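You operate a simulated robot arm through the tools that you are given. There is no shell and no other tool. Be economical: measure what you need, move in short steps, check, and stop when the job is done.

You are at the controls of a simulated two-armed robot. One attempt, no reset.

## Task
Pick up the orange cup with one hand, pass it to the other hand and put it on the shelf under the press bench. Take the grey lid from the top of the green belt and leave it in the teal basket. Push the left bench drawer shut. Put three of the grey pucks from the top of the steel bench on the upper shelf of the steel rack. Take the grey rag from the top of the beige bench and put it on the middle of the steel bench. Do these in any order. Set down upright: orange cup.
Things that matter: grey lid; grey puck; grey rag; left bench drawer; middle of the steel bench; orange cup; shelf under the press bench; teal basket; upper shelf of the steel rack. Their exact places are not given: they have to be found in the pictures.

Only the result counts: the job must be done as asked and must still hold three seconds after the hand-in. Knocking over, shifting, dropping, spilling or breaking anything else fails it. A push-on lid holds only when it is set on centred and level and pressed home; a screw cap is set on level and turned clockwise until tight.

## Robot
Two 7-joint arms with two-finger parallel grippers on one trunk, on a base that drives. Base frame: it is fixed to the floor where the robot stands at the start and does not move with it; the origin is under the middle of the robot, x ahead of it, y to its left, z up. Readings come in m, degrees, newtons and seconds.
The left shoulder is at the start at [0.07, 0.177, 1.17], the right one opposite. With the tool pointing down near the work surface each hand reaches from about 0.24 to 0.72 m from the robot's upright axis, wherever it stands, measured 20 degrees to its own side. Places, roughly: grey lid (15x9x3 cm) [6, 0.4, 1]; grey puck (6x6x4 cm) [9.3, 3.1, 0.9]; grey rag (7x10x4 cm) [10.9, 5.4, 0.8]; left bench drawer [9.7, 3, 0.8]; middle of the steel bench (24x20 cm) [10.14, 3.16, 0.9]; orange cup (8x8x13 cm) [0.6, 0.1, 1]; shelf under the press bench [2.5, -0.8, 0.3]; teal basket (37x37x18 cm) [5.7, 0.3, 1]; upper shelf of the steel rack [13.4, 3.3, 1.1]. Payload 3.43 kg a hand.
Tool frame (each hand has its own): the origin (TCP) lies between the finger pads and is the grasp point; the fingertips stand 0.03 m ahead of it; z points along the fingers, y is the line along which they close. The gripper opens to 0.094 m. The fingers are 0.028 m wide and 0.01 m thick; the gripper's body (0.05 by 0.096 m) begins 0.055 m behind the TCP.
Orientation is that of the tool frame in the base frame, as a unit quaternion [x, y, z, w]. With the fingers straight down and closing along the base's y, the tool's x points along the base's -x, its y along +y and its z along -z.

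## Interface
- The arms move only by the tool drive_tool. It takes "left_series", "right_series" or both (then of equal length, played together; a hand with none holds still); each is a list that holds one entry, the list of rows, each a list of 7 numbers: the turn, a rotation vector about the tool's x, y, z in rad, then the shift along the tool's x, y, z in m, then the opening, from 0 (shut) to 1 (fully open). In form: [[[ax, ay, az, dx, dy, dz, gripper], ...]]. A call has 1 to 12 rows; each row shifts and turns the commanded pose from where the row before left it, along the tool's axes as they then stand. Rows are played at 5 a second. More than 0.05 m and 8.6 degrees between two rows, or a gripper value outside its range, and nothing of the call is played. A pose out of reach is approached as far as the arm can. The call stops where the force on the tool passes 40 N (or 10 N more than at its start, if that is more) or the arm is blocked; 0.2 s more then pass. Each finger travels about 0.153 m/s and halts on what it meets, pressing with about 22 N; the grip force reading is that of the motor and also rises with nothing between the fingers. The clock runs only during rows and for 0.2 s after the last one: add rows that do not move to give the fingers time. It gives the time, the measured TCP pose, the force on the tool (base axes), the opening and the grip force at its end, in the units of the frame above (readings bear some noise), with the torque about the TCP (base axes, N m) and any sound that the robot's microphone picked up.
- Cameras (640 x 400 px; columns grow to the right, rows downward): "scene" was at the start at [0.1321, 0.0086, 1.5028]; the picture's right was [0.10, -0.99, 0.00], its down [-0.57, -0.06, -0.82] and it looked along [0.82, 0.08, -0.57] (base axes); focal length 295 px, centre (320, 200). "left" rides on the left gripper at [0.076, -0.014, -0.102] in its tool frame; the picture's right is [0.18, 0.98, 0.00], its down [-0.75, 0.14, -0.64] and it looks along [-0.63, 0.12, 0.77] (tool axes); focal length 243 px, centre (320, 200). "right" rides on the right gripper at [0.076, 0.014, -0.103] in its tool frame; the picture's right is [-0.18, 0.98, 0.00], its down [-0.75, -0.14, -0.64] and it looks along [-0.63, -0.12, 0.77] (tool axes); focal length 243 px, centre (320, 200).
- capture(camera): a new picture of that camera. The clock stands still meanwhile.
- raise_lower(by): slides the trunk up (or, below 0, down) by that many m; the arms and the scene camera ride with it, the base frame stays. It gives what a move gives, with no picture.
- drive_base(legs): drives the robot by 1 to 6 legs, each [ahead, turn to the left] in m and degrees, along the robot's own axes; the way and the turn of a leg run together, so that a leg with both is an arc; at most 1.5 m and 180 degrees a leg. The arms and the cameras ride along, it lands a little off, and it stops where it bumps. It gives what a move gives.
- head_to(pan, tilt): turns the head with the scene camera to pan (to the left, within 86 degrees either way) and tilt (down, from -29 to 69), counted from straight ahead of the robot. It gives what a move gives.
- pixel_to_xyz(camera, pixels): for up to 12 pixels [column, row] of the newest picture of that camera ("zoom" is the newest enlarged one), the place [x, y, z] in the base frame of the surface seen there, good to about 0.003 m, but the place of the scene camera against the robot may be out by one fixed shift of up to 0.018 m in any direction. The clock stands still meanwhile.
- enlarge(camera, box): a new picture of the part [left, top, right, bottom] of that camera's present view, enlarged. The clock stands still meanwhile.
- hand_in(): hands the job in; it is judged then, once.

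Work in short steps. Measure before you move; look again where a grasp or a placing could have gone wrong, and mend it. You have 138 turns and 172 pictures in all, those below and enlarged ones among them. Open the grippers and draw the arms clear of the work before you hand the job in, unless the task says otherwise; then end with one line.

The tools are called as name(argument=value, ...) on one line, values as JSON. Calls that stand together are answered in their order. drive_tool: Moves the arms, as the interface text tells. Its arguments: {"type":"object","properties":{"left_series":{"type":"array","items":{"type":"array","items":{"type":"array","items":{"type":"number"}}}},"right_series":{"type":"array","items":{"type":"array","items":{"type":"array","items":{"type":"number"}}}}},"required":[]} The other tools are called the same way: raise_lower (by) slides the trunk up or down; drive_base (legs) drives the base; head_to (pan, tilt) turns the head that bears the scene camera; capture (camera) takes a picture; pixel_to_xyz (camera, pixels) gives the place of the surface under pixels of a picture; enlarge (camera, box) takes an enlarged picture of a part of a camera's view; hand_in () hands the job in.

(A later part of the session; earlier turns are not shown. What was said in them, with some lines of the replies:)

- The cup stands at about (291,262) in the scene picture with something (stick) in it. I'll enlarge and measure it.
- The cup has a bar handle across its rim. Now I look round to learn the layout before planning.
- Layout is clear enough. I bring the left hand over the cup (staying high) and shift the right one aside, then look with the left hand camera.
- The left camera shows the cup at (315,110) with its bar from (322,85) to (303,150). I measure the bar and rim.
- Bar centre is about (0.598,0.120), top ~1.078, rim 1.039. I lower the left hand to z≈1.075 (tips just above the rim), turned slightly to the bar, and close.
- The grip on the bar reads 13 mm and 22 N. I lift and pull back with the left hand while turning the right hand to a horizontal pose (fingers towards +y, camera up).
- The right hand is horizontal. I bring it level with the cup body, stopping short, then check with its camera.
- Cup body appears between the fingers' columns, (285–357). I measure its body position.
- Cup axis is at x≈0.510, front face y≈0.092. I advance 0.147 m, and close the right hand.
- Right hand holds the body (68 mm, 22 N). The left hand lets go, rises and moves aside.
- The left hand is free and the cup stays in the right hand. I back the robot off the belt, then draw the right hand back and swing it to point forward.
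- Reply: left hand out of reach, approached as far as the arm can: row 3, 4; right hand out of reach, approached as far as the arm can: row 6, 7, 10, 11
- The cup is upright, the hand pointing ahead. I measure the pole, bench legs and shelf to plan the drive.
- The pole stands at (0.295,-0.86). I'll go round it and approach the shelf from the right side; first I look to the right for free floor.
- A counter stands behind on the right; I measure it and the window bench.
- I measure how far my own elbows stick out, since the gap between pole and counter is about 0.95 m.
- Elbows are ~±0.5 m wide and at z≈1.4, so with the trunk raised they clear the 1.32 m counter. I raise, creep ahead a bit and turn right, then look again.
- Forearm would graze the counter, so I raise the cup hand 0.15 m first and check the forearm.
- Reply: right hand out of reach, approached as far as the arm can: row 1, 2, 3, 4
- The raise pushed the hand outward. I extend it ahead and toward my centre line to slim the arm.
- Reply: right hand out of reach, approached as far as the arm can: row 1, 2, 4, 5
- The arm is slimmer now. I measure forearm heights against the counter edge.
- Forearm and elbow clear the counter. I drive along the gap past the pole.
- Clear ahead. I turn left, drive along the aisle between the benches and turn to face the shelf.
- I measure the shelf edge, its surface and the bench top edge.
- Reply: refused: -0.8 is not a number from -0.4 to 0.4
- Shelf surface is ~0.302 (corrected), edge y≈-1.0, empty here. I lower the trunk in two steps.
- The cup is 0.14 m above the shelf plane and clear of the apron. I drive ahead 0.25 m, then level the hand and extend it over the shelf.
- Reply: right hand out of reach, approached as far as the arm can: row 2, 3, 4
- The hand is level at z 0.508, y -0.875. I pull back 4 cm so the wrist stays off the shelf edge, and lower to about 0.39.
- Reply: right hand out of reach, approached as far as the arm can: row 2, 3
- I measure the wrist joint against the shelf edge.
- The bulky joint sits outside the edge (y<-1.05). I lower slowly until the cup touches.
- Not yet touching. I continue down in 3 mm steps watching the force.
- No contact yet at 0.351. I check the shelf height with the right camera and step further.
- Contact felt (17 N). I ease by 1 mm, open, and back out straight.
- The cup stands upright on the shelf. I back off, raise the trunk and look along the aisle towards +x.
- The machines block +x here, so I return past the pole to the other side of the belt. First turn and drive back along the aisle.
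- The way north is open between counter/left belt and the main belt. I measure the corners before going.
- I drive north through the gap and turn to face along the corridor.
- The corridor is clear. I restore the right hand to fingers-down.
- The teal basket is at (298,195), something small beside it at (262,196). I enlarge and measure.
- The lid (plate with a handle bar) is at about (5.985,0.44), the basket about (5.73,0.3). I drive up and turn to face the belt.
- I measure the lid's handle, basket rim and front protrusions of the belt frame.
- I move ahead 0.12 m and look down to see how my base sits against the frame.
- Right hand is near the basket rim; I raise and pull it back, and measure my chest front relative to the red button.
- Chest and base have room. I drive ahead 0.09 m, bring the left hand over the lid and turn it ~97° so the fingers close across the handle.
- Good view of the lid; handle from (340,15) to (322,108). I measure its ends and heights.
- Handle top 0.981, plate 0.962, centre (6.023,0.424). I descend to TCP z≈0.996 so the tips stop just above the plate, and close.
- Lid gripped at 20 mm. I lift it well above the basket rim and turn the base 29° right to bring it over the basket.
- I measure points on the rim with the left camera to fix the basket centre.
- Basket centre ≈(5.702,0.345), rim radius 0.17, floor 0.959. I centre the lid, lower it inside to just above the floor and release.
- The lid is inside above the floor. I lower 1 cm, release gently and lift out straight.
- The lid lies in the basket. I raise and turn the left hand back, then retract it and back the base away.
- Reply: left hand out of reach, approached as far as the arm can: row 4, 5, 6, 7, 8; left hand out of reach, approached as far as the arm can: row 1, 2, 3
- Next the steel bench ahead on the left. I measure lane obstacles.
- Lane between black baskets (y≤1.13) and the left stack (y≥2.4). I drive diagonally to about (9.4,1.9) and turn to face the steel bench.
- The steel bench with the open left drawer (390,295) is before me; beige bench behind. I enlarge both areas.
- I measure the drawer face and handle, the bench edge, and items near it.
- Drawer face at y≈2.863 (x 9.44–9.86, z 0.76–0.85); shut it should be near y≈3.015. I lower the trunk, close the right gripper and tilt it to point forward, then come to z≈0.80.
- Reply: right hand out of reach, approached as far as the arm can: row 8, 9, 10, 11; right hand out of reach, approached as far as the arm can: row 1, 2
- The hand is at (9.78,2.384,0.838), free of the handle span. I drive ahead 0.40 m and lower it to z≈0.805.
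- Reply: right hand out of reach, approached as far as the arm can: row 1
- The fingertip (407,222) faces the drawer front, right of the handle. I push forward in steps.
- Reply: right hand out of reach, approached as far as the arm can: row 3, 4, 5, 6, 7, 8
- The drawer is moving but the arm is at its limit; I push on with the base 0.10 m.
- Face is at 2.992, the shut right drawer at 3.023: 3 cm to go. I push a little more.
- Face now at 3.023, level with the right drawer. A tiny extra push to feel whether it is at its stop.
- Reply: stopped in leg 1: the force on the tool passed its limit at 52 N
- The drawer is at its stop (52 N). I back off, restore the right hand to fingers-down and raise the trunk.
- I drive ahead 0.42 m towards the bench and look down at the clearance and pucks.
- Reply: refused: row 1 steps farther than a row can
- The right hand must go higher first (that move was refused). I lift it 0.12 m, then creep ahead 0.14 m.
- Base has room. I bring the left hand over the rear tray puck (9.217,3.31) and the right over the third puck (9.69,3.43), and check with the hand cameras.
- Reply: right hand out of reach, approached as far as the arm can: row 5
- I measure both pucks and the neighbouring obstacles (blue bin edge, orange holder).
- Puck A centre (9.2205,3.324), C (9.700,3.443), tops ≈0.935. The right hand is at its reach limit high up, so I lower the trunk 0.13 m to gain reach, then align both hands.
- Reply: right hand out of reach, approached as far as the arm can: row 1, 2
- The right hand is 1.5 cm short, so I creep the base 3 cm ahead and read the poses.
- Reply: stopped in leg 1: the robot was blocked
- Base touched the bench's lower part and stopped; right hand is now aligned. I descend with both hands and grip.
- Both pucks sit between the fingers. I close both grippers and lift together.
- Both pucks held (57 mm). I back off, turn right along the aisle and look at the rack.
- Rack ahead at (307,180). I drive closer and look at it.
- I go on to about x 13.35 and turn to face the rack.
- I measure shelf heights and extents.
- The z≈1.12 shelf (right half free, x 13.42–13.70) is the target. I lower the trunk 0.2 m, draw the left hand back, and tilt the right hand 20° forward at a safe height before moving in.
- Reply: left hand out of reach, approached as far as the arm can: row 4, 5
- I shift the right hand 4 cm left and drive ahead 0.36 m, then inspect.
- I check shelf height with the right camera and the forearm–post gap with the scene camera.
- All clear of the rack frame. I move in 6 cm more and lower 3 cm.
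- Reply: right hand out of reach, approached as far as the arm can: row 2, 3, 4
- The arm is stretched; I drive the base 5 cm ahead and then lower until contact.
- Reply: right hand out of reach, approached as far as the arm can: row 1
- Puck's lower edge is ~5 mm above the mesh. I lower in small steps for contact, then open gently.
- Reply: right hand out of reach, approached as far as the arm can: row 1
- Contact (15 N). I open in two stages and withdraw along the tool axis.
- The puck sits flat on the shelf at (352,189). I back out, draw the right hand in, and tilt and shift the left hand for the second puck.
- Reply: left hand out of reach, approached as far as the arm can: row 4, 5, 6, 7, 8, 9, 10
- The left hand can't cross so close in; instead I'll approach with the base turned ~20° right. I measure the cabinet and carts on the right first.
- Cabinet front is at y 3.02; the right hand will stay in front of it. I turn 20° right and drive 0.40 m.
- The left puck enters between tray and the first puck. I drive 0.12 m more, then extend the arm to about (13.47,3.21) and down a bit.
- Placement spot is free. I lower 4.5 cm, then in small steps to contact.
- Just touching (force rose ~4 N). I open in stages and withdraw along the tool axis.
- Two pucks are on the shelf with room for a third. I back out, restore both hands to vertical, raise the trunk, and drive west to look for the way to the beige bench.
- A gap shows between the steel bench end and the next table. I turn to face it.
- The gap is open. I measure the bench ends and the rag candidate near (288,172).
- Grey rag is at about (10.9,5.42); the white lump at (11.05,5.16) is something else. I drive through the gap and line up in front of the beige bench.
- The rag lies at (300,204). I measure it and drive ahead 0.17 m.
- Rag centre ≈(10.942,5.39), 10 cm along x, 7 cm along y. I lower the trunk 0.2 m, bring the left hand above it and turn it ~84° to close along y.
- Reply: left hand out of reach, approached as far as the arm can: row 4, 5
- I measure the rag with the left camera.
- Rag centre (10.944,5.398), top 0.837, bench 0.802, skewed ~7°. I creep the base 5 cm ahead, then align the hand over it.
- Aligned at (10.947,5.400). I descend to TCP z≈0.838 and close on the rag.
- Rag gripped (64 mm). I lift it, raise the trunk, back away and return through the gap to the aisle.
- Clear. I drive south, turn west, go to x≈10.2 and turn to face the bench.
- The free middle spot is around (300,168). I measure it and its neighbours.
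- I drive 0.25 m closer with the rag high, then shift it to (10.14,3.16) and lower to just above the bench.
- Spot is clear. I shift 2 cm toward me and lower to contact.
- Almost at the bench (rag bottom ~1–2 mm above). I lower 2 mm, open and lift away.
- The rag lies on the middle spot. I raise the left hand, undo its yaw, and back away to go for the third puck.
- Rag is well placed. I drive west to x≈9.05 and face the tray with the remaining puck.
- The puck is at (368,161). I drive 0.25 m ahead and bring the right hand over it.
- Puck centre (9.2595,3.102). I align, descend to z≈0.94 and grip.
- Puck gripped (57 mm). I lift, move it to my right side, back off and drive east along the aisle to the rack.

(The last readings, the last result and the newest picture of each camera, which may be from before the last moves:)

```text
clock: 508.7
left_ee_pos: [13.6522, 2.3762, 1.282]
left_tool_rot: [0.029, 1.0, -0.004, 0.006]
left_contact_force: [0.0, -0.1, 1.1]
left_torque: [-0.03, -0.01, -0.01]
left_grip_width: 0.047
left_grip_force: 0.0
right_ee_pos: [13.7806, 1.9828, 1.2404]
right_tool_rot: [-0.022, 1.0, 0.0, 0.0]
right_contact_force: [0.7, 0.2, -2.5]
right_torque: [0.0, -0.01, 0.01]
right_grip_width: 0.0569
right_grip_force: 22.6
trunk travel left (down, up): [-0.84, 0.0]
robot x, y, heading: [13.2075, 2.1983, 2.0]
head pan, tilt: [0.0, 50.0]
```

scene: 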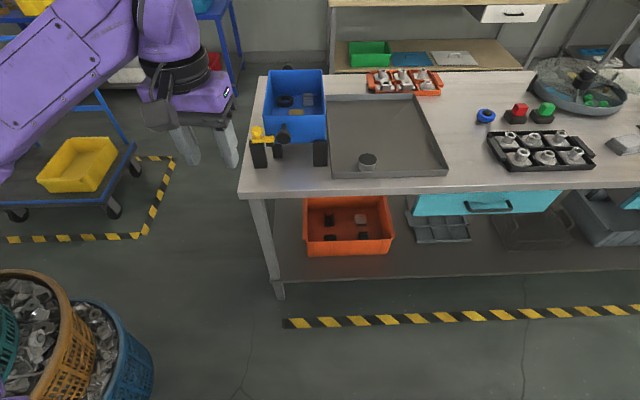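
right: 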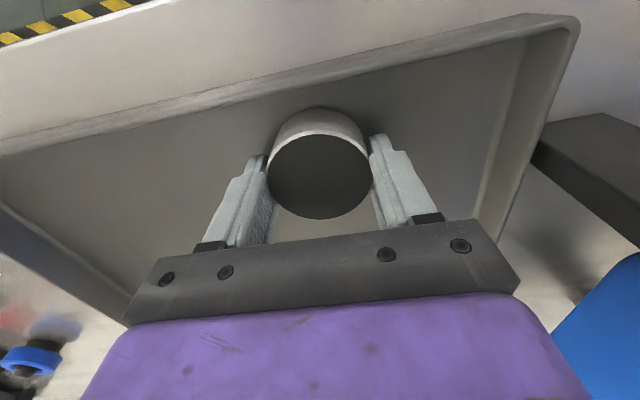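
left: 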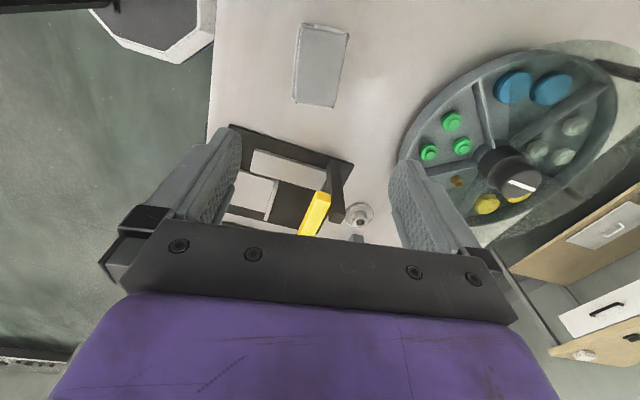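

At the rack. I turn to face it, lower the trunk 0.2 m, tilt the right hand 20° forward and raise it; left hand draws back.

drive_base(legs=[[0, 87]])

raise_lower(by=-0.2)

drive_tool(right_series=[[[0, -0.1163, 0, 0, 0, 0, 0], [0, -0.1163, 0, 0, 0, 0, 0], [0, -0.1163, 0, 0, 0, 0, 0], [0, 0, 0, -0.0145, 0, -0.04, 0], [0, 0, 0, -0.0145, 0, -0.04, 0], [0, 0, 0, -0.0145, 0, -0.04, 0], [0, 0, 0, -0.0145, 0, -0.04, 0], [0, 0, 0, 0, 0, 0, 0]]], left_series=[[[0, 0, 0, 0.03, 0, 0, 0.5], [0, 0, 0, 0.03, 0, 0, 0.5], [0, 0, 0, 0.03, 0, 0, 0.5], [0, 0, 0, 0, 0, 0, 0.5], [0, 0, 0, 0, 0, 0, 0.5], [0, 0, 0, 0, 0, 0, 0.5], [0, 0, 0, 0, 0, 0, 0.5], [0, 0, 0, 0, 0, 0, 0.5]]])

head_to(pan=-10, tilt=25)

capture(camera="scene")

```text
clock: 512.8
left_ee_pos: [13.0529, 2.6579, 1.2812]
left_tool_rot: [-0.666, 0.746, 0.002, 0.005]
left_contact_force: [-0.2, -0.6, -0.8]
left_torque: [-0.01, -0.02, 0.02]
left_grip_width: 0.0467
left_grip_force: 0.1
right_ee_pos: [13.4532, 2.7658, 1.2394]
right_tool_rot: [-0.704, 0.71, 0.0, 0.0]
right_contact_force: [0.2, 0.8, -1.8]
right_torque: [0.04, -0.01, 0.0]
right_grip_width: 0.0571
right_grip_force: 22.0
trunk travel left (down, up): [-0.84, 0.0]
robot x, y, heading: [13.2023, 2.2014, 88.8]
head pan, tilt: [0.0, 50.0]
```

```text
clock: 514.9
left_ee_pos: [13.0535, 2.6585, 1.082]
left_tool_rot: [-0.667, 0.745, 0.002, 0.006]
left_contact_force: [0.8, 0.0, -1.1]
left_torque: [0.02, 0.05, 0.04]
left_grip_width: 0.0471
left_grip_force: 0.1
right_ee_pos: [13.4542, 2.7637, 1.0402]
right_tool_rot: [-0.704, 0.71, 0.0, 0.001]
right_contact_force: [-0.2, 0.3, -2.4]
right_torque: [-0.06, 0.02, 0.02]
right_grip_width: 0.0571
right_grip_force: 22.0
trunk travel left (down, up): [-0.64, 0.2]
robot x, y, heading: [13.2074, 2.2006, 89.2]
head pan, tilt: [0.0, 50.0]
```

```text
clock: 516.7
left_ee_pos: [13.023, 2.5878, 1.0832]
left_tool_rot: [-0.666, 0.746, 0.001, 0.006]
left_contact_force: [0.6, 0.4, -0.7]
left_torque: [-0.01, 0.01, 0.0]
left_grip_width: 0.0471
left_grip_force: 0.1
left hand out of reach, approached as far as the arm can: row 2, 3
right_ee_pos: [13.4541, 2.7628, 1.2102]
right_tool_rot: [-0.693, 0.7, 0.122, 0.122]
right_contact_force: [0.0, -0.4, -2.3]
right_torque: [-0.03, -0.02, 0.03]
right_grip_width: 0.0572
right_grip_force: 22.1
trunk travel left (down, up): [-0.64, 0.2]
robot x, y, heading: [13.2037, 2.2003, 89.2]
head pan, tilt: [0.0, 50.0]
```

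```text
clock: 517.6
left_ee_pos: [13.0241, 2.5861, 1.0839]
left_tool_rot: [-0.667, 0.745, 0.001, 0.005]
left_contact_force: [-0.4, -1.3, -0.5]
left_torque: [0.01, -0.04, -0.02]
left_grip_width: 0.0469
left_grip_force: 0.0
right_ee_pos: [13.4539, 2.7624, 1.2095]
right_tool_rot: [-0.694, 0.699, 0.122, 0.122]
right_contact_force: [0.5, -0.1, -1.7]
right_torque: [0.02, -0.02, -0.03]
right_grip_width: 0.0573
right_grip_force: 22.4
trunk travel left (down, up): [-0.64, 0.2]
robot x, y, heading: [13.2086, 2.2026, 89.0]
head pan, tilt: [-10.0, 25.0]
```

```text
66 pictures are left
```

scene: 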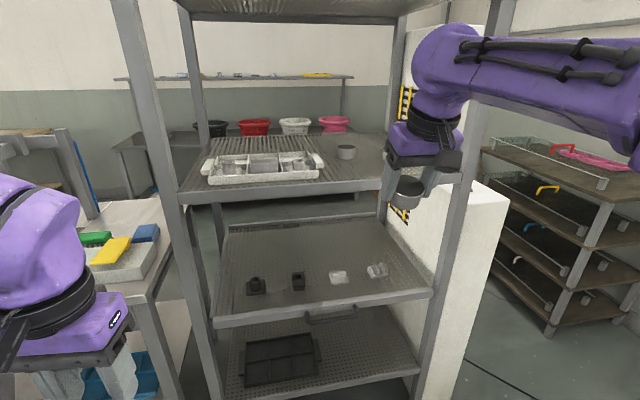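

I shift the hand 4.5 cm right and drive ahead 0.29 m into the free front spot.

drive_tool(right_series=[[[0, 0, 0, 0, -0.045, 0, 0], [0, 0, 0, 0, 0, 0, 0]]])

drive_base(legs=[[0.29, 0]])

capture(camera="scene")

capture(camera="right")

```text
clock: 518.2
left_ee_pos: [13.0218, 2.588, 1.0832]
left_tool_rot: [-0.665, 0.747, 0.002, 0.005]
left_contact_force: [0.3, -0.6, -0.4]
left_torque: [-0.02, -0.01, -0.01]
left_grip_width: 0.0467
left_grip_force: 0.1
right_ee_pos: [13.499, 2.7619, 1.2111]
right_tool_rot: [-0.694, 0.699, 0.121, 0.124]
right_contact_force: [0.3, 0.2, -1.6]
right_torque: [0.0, -0.05, -0.02]
right_grip_width: 0.0576
right_grip_force: 22.1
trunk travel left (down, up): [-0.64, 0.2]
robot x, y, heading: [13.2023, 2.2011, 88.8]
head pan, tilt: [-10.0, 25.0]
```

```text
clock: 520.2
left_ee_pos: [13.0263, 2.8759, 1.0837]
left_tool_rot: [-0.665, 0.747, 0.001, 0.005]
left_contact_force: [-0.5, 0.3, 0.0]
left_torque: [0.01, 0.01, -0.02]
left_grip_width: 0.0468
left_grip_force: 0.0
right_ee_pos: [13.504, 3.0513, 1.2115]
right_tool_rot: [-0.694, 0.698, 0.123, 0.123]
right_contact_force: [0.5, -0.1, -2.2]
right_torque: [-0.03, 0.0, -0.01]
right_grip_width: 0.0577
right_grip_force: 21.9
trunk travel left (down, up): [-0.64, 0.2]
robot x, y, heading: [13.2087, 2.4877, 89.2]
head pan, tilt: [-10.0, 25.0]
```

```text
65 pictures are left
```

scene: 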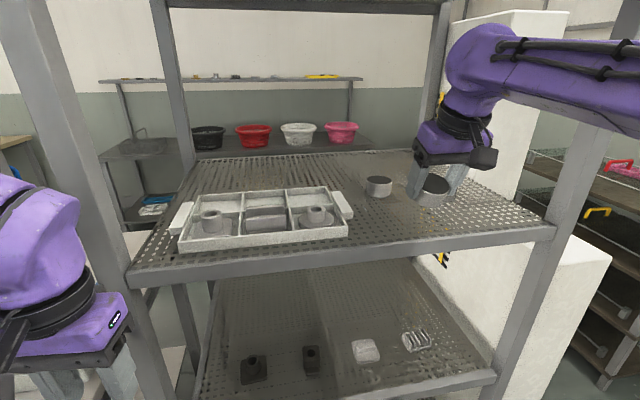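

```text
64 pictures are left
```

right: 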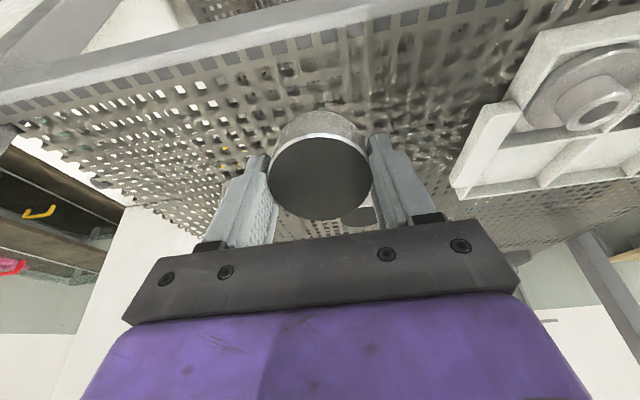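

I only see one earlier puck at (379,187); I check which one and enlarge behind the hand.

pixel_to_xyz(camera="scene", pixels=[[379, 180], [379, 190], [434, 190], [450, 180], [340, 200]])

pixel_to_xyz(camera="right", pixels=[[360, 215], [335, 215], [250, 150], [460, 180]])

enlarge(camera="scene", box=[340, 130, 500, 230])

```text
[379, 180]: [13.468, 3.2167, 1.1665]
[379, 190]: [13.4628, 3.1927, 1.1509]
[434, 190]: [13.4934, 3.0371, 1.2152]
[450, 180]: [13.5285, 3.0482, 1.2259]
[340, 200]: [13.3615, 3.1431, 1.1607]
```

```text
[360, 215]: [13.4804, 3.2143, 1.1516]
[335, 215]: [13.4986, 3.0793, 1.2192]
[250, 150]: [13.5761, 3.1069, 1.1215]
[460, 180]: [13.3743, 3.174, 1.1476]
```

```text
4.00 times, centred on (420, 180) of scene
```

zoom: 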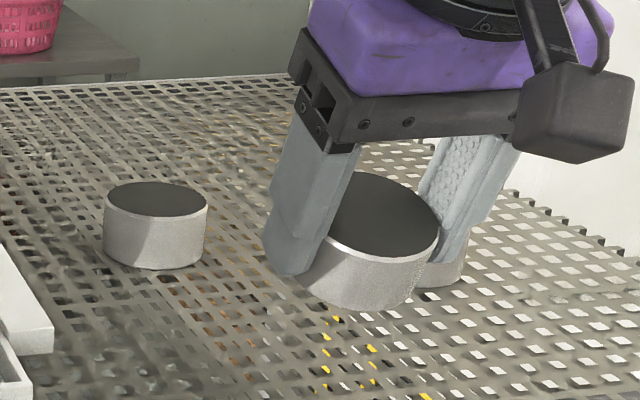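

The first puck stands behind-right with clearance. I shift slightly left/forward and lower to contact.

drive_tool(right_series=[[[0, 0, 0, -0.009, 0.01, 0.0145, 0], [0, 0, 0, 0.002, 0, 0.0135, 0], [0, 0, 0, 0.002, 0, 0.011, 0], [0, 0, 0, 0.001, 0, 0.003, 0], [0, 0, 0, 0.001, 0, 0.003, 0], [0, 0, 0, 0.001, 0, 0.003, 0], [0, 0, 0, 0, 0, 0, 0]]])

```text
clock: 521.8
left_ee_pos: [13.0263, 2.8758, 1.0834]
left_tool_rot: [-0.666, 0.746, 0.001, 0.005]
left_contact_force: [0.3, 0.2, 0.0]
left_torque: [0.01, 0.01, -0.01]
left_grip_width: 0.0469
left_grip_force: 0.1
right_ee_pos: [13.4954, 3.0708, 1.1661]
right_tool_rot: [-0.694, 0.699, 0.122, 0.123]
right_contact_force: [0.0, -1.1, -0.8]
right_torque: [-0.03, 0.03, 0.03]
right_grip_width: 0.0575
right_grip_force: 21.9
trunk travel left (down, up): [-0.64, 0.2]
robot x, y, heading: [13.2061, 2.4901, 89.2]
head pan, tilt: [-10.0, 25.0]
```

Near contact at 1.166. I lower 2 mm more, open in stages and withdraw.

drive_tool(right_series=[[[0, 0, 0, 0.001, 0, 0.002, 0], [0, 0, 0, 0, 0, 0, 0], [0, 0, 0, 0, 0, 0, 0.66], [0, 0, 0, 0, 0, 0, 0.66], [0, 0, 0, 0, 0, 0, 0.8], [0, 0, 0, 0, 0, 0, 0.8], [0, 0, 0, 0, 0, -0.02, 0.8], [0, 0, 0, 0, 0, -0.03, 0.8], [0, 0, 0, 0.01, 0, -0.03, 0.8], [0, 0, 0, 0, 0, 0, 0.8]]])

capture(camera="right")

drive_base(legs=[[-0.4, 0]])

capture(camera="scene")

```text
clock: 524.0
left_ee_pos: [13.0266, 2.8765, 1.0826]
left_tool_rot: [-0.666, 0.746, 0.002, 0.006]
left_contact_force: [0.4, 0.7, 0.9]
left_torque: [-0.02, -0.02, 0.0]
left_grip_width: 0.0471
left_grip_force: 0.0
right_ee_pos: [13.4921, 3.0352, 1.2359]
right_tool_rot: [-0.694, 0.699, 0.122, 0.123]
right_contact_force: [0.3, 1.1, -0.5]
right_torque: [0.01, 0.01, 0.0]
right_grip_width: 0.075
right_grip_force: 0.1
trunk travel left (down, up): [-0.64, 0.2]
robot x, y, heading: [13.2084, 2.486, 89.1]
head pan, tilt: [-10.0, 25.0]
```

```text
62 pictures are left
```

right: 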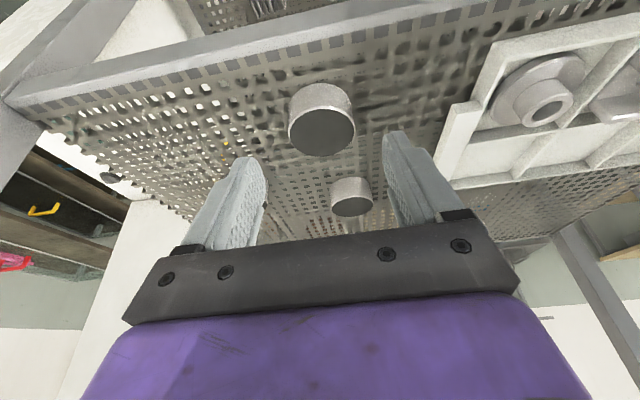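

```text
clock: 526.5
left_ee_pos: [13.0208, 2.4846, 1.0838]
left_tool_rot: [-0.666, 0.746, 0.001, 0.005]
left_contact_force: [0.2, 0.0, 0.2]
left_torque: [-0.02, 0.03, -0.01]
left_grip_width: 0.0469
left_grip_force: 0.0
right_ee_pos: [13.4866, 2.6443, 1.2359]
right_tool_rot: [-0.694, 0.698, 0.122, 0.123]
right_contact_force: [-1.2, -0.4, 0.4]
right_torque: [-0.03, -0.02, -0.01]
right_grip_width: 0.0753
right_grip_force: 0.0
trunk travel left (down, up): [-0.64, 0.2]
robot x, y, heading: [13.2047, 2.1005, 88.8]
head pan, tilt: [-10.0, 25.0]
```

```text
61 pictures are left
```

scene: 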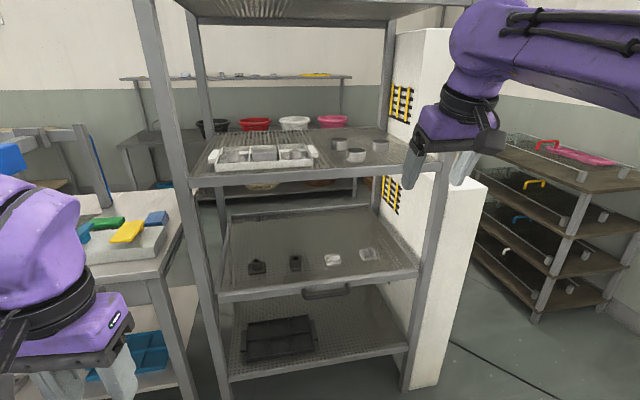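

All three pucks stand flat on the shelf at (338,144), (380,145), (356,155). I open both grippers fully and then hand in.

drive_tool(left_series=[[[0, 0, 0, 0, 0, 0, 1], [0, 0, 0, 0, 0, 0, 1], [0, 0, 0, 0, 0, 0, 1]]], right_series=[[[0, 0, 0, 0, 0, 0, 1], [0, 0, 0, 0, 0, 0, 1], [0, 0, 0, 0, 0, 0, 1]]])

enlarge(camera="scene", box=[190, 110, 430, 200])

```text
clock: 527.3
left_ee_pos: [13.0201, 2.4849, 1.0845]
left_tool_rot: [-0.666, 0.746, 0.002, 0.007]
left_contact_force: [-0.3, 0.2, -0.5]
left_torque: [-0.03, 0.02, 0.02]
left_grip_width: 0.0938
left_grip_force: 0.0
right_ee_pos: [13.4861, 2.6437, 1.2353]
right_tool_rot: [-0.694, 0.698, 0.122, 0.123]
right_contact_force: [0.2, 0.1, -0.4]
right_torque: [0.02, -0.02, 0.02]
right_grip_width: 0.094
right_grip_force: 0.0
trunk travel left (down, up): [-0.64, 0.2]
robot x, y, heading: [13.2043, 2.1005, 89.0]
head pan, tilt: [-10.0, 25.0]
```

```text
2.67 times, centred on (310, 155) of scene
```

zoom: 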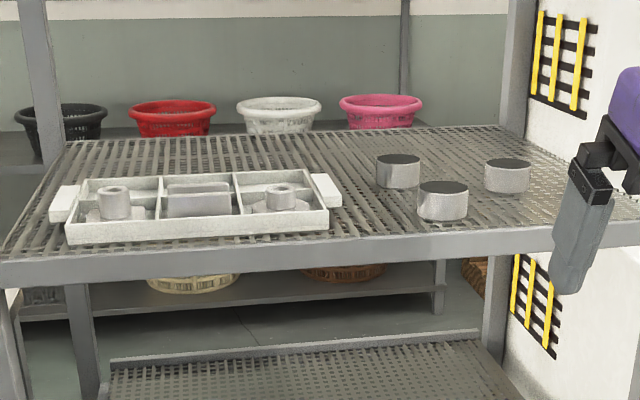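

The three pucks are flat on the shelf, both grippers are open and the arms are clear. I hand the job in.

hand_in()

```text
The job is handed in.
```

All five tasks are done and handed in: the cup was passed between hands and stands upright on the shelf under the press bench, the lid is in the teal basket, the left drawer is shut, three pucks are on the rack's upper shelf (I took this as the roughly 1.1 m shelf, not the rack's top), and the rag is on the middle of the steel bench.
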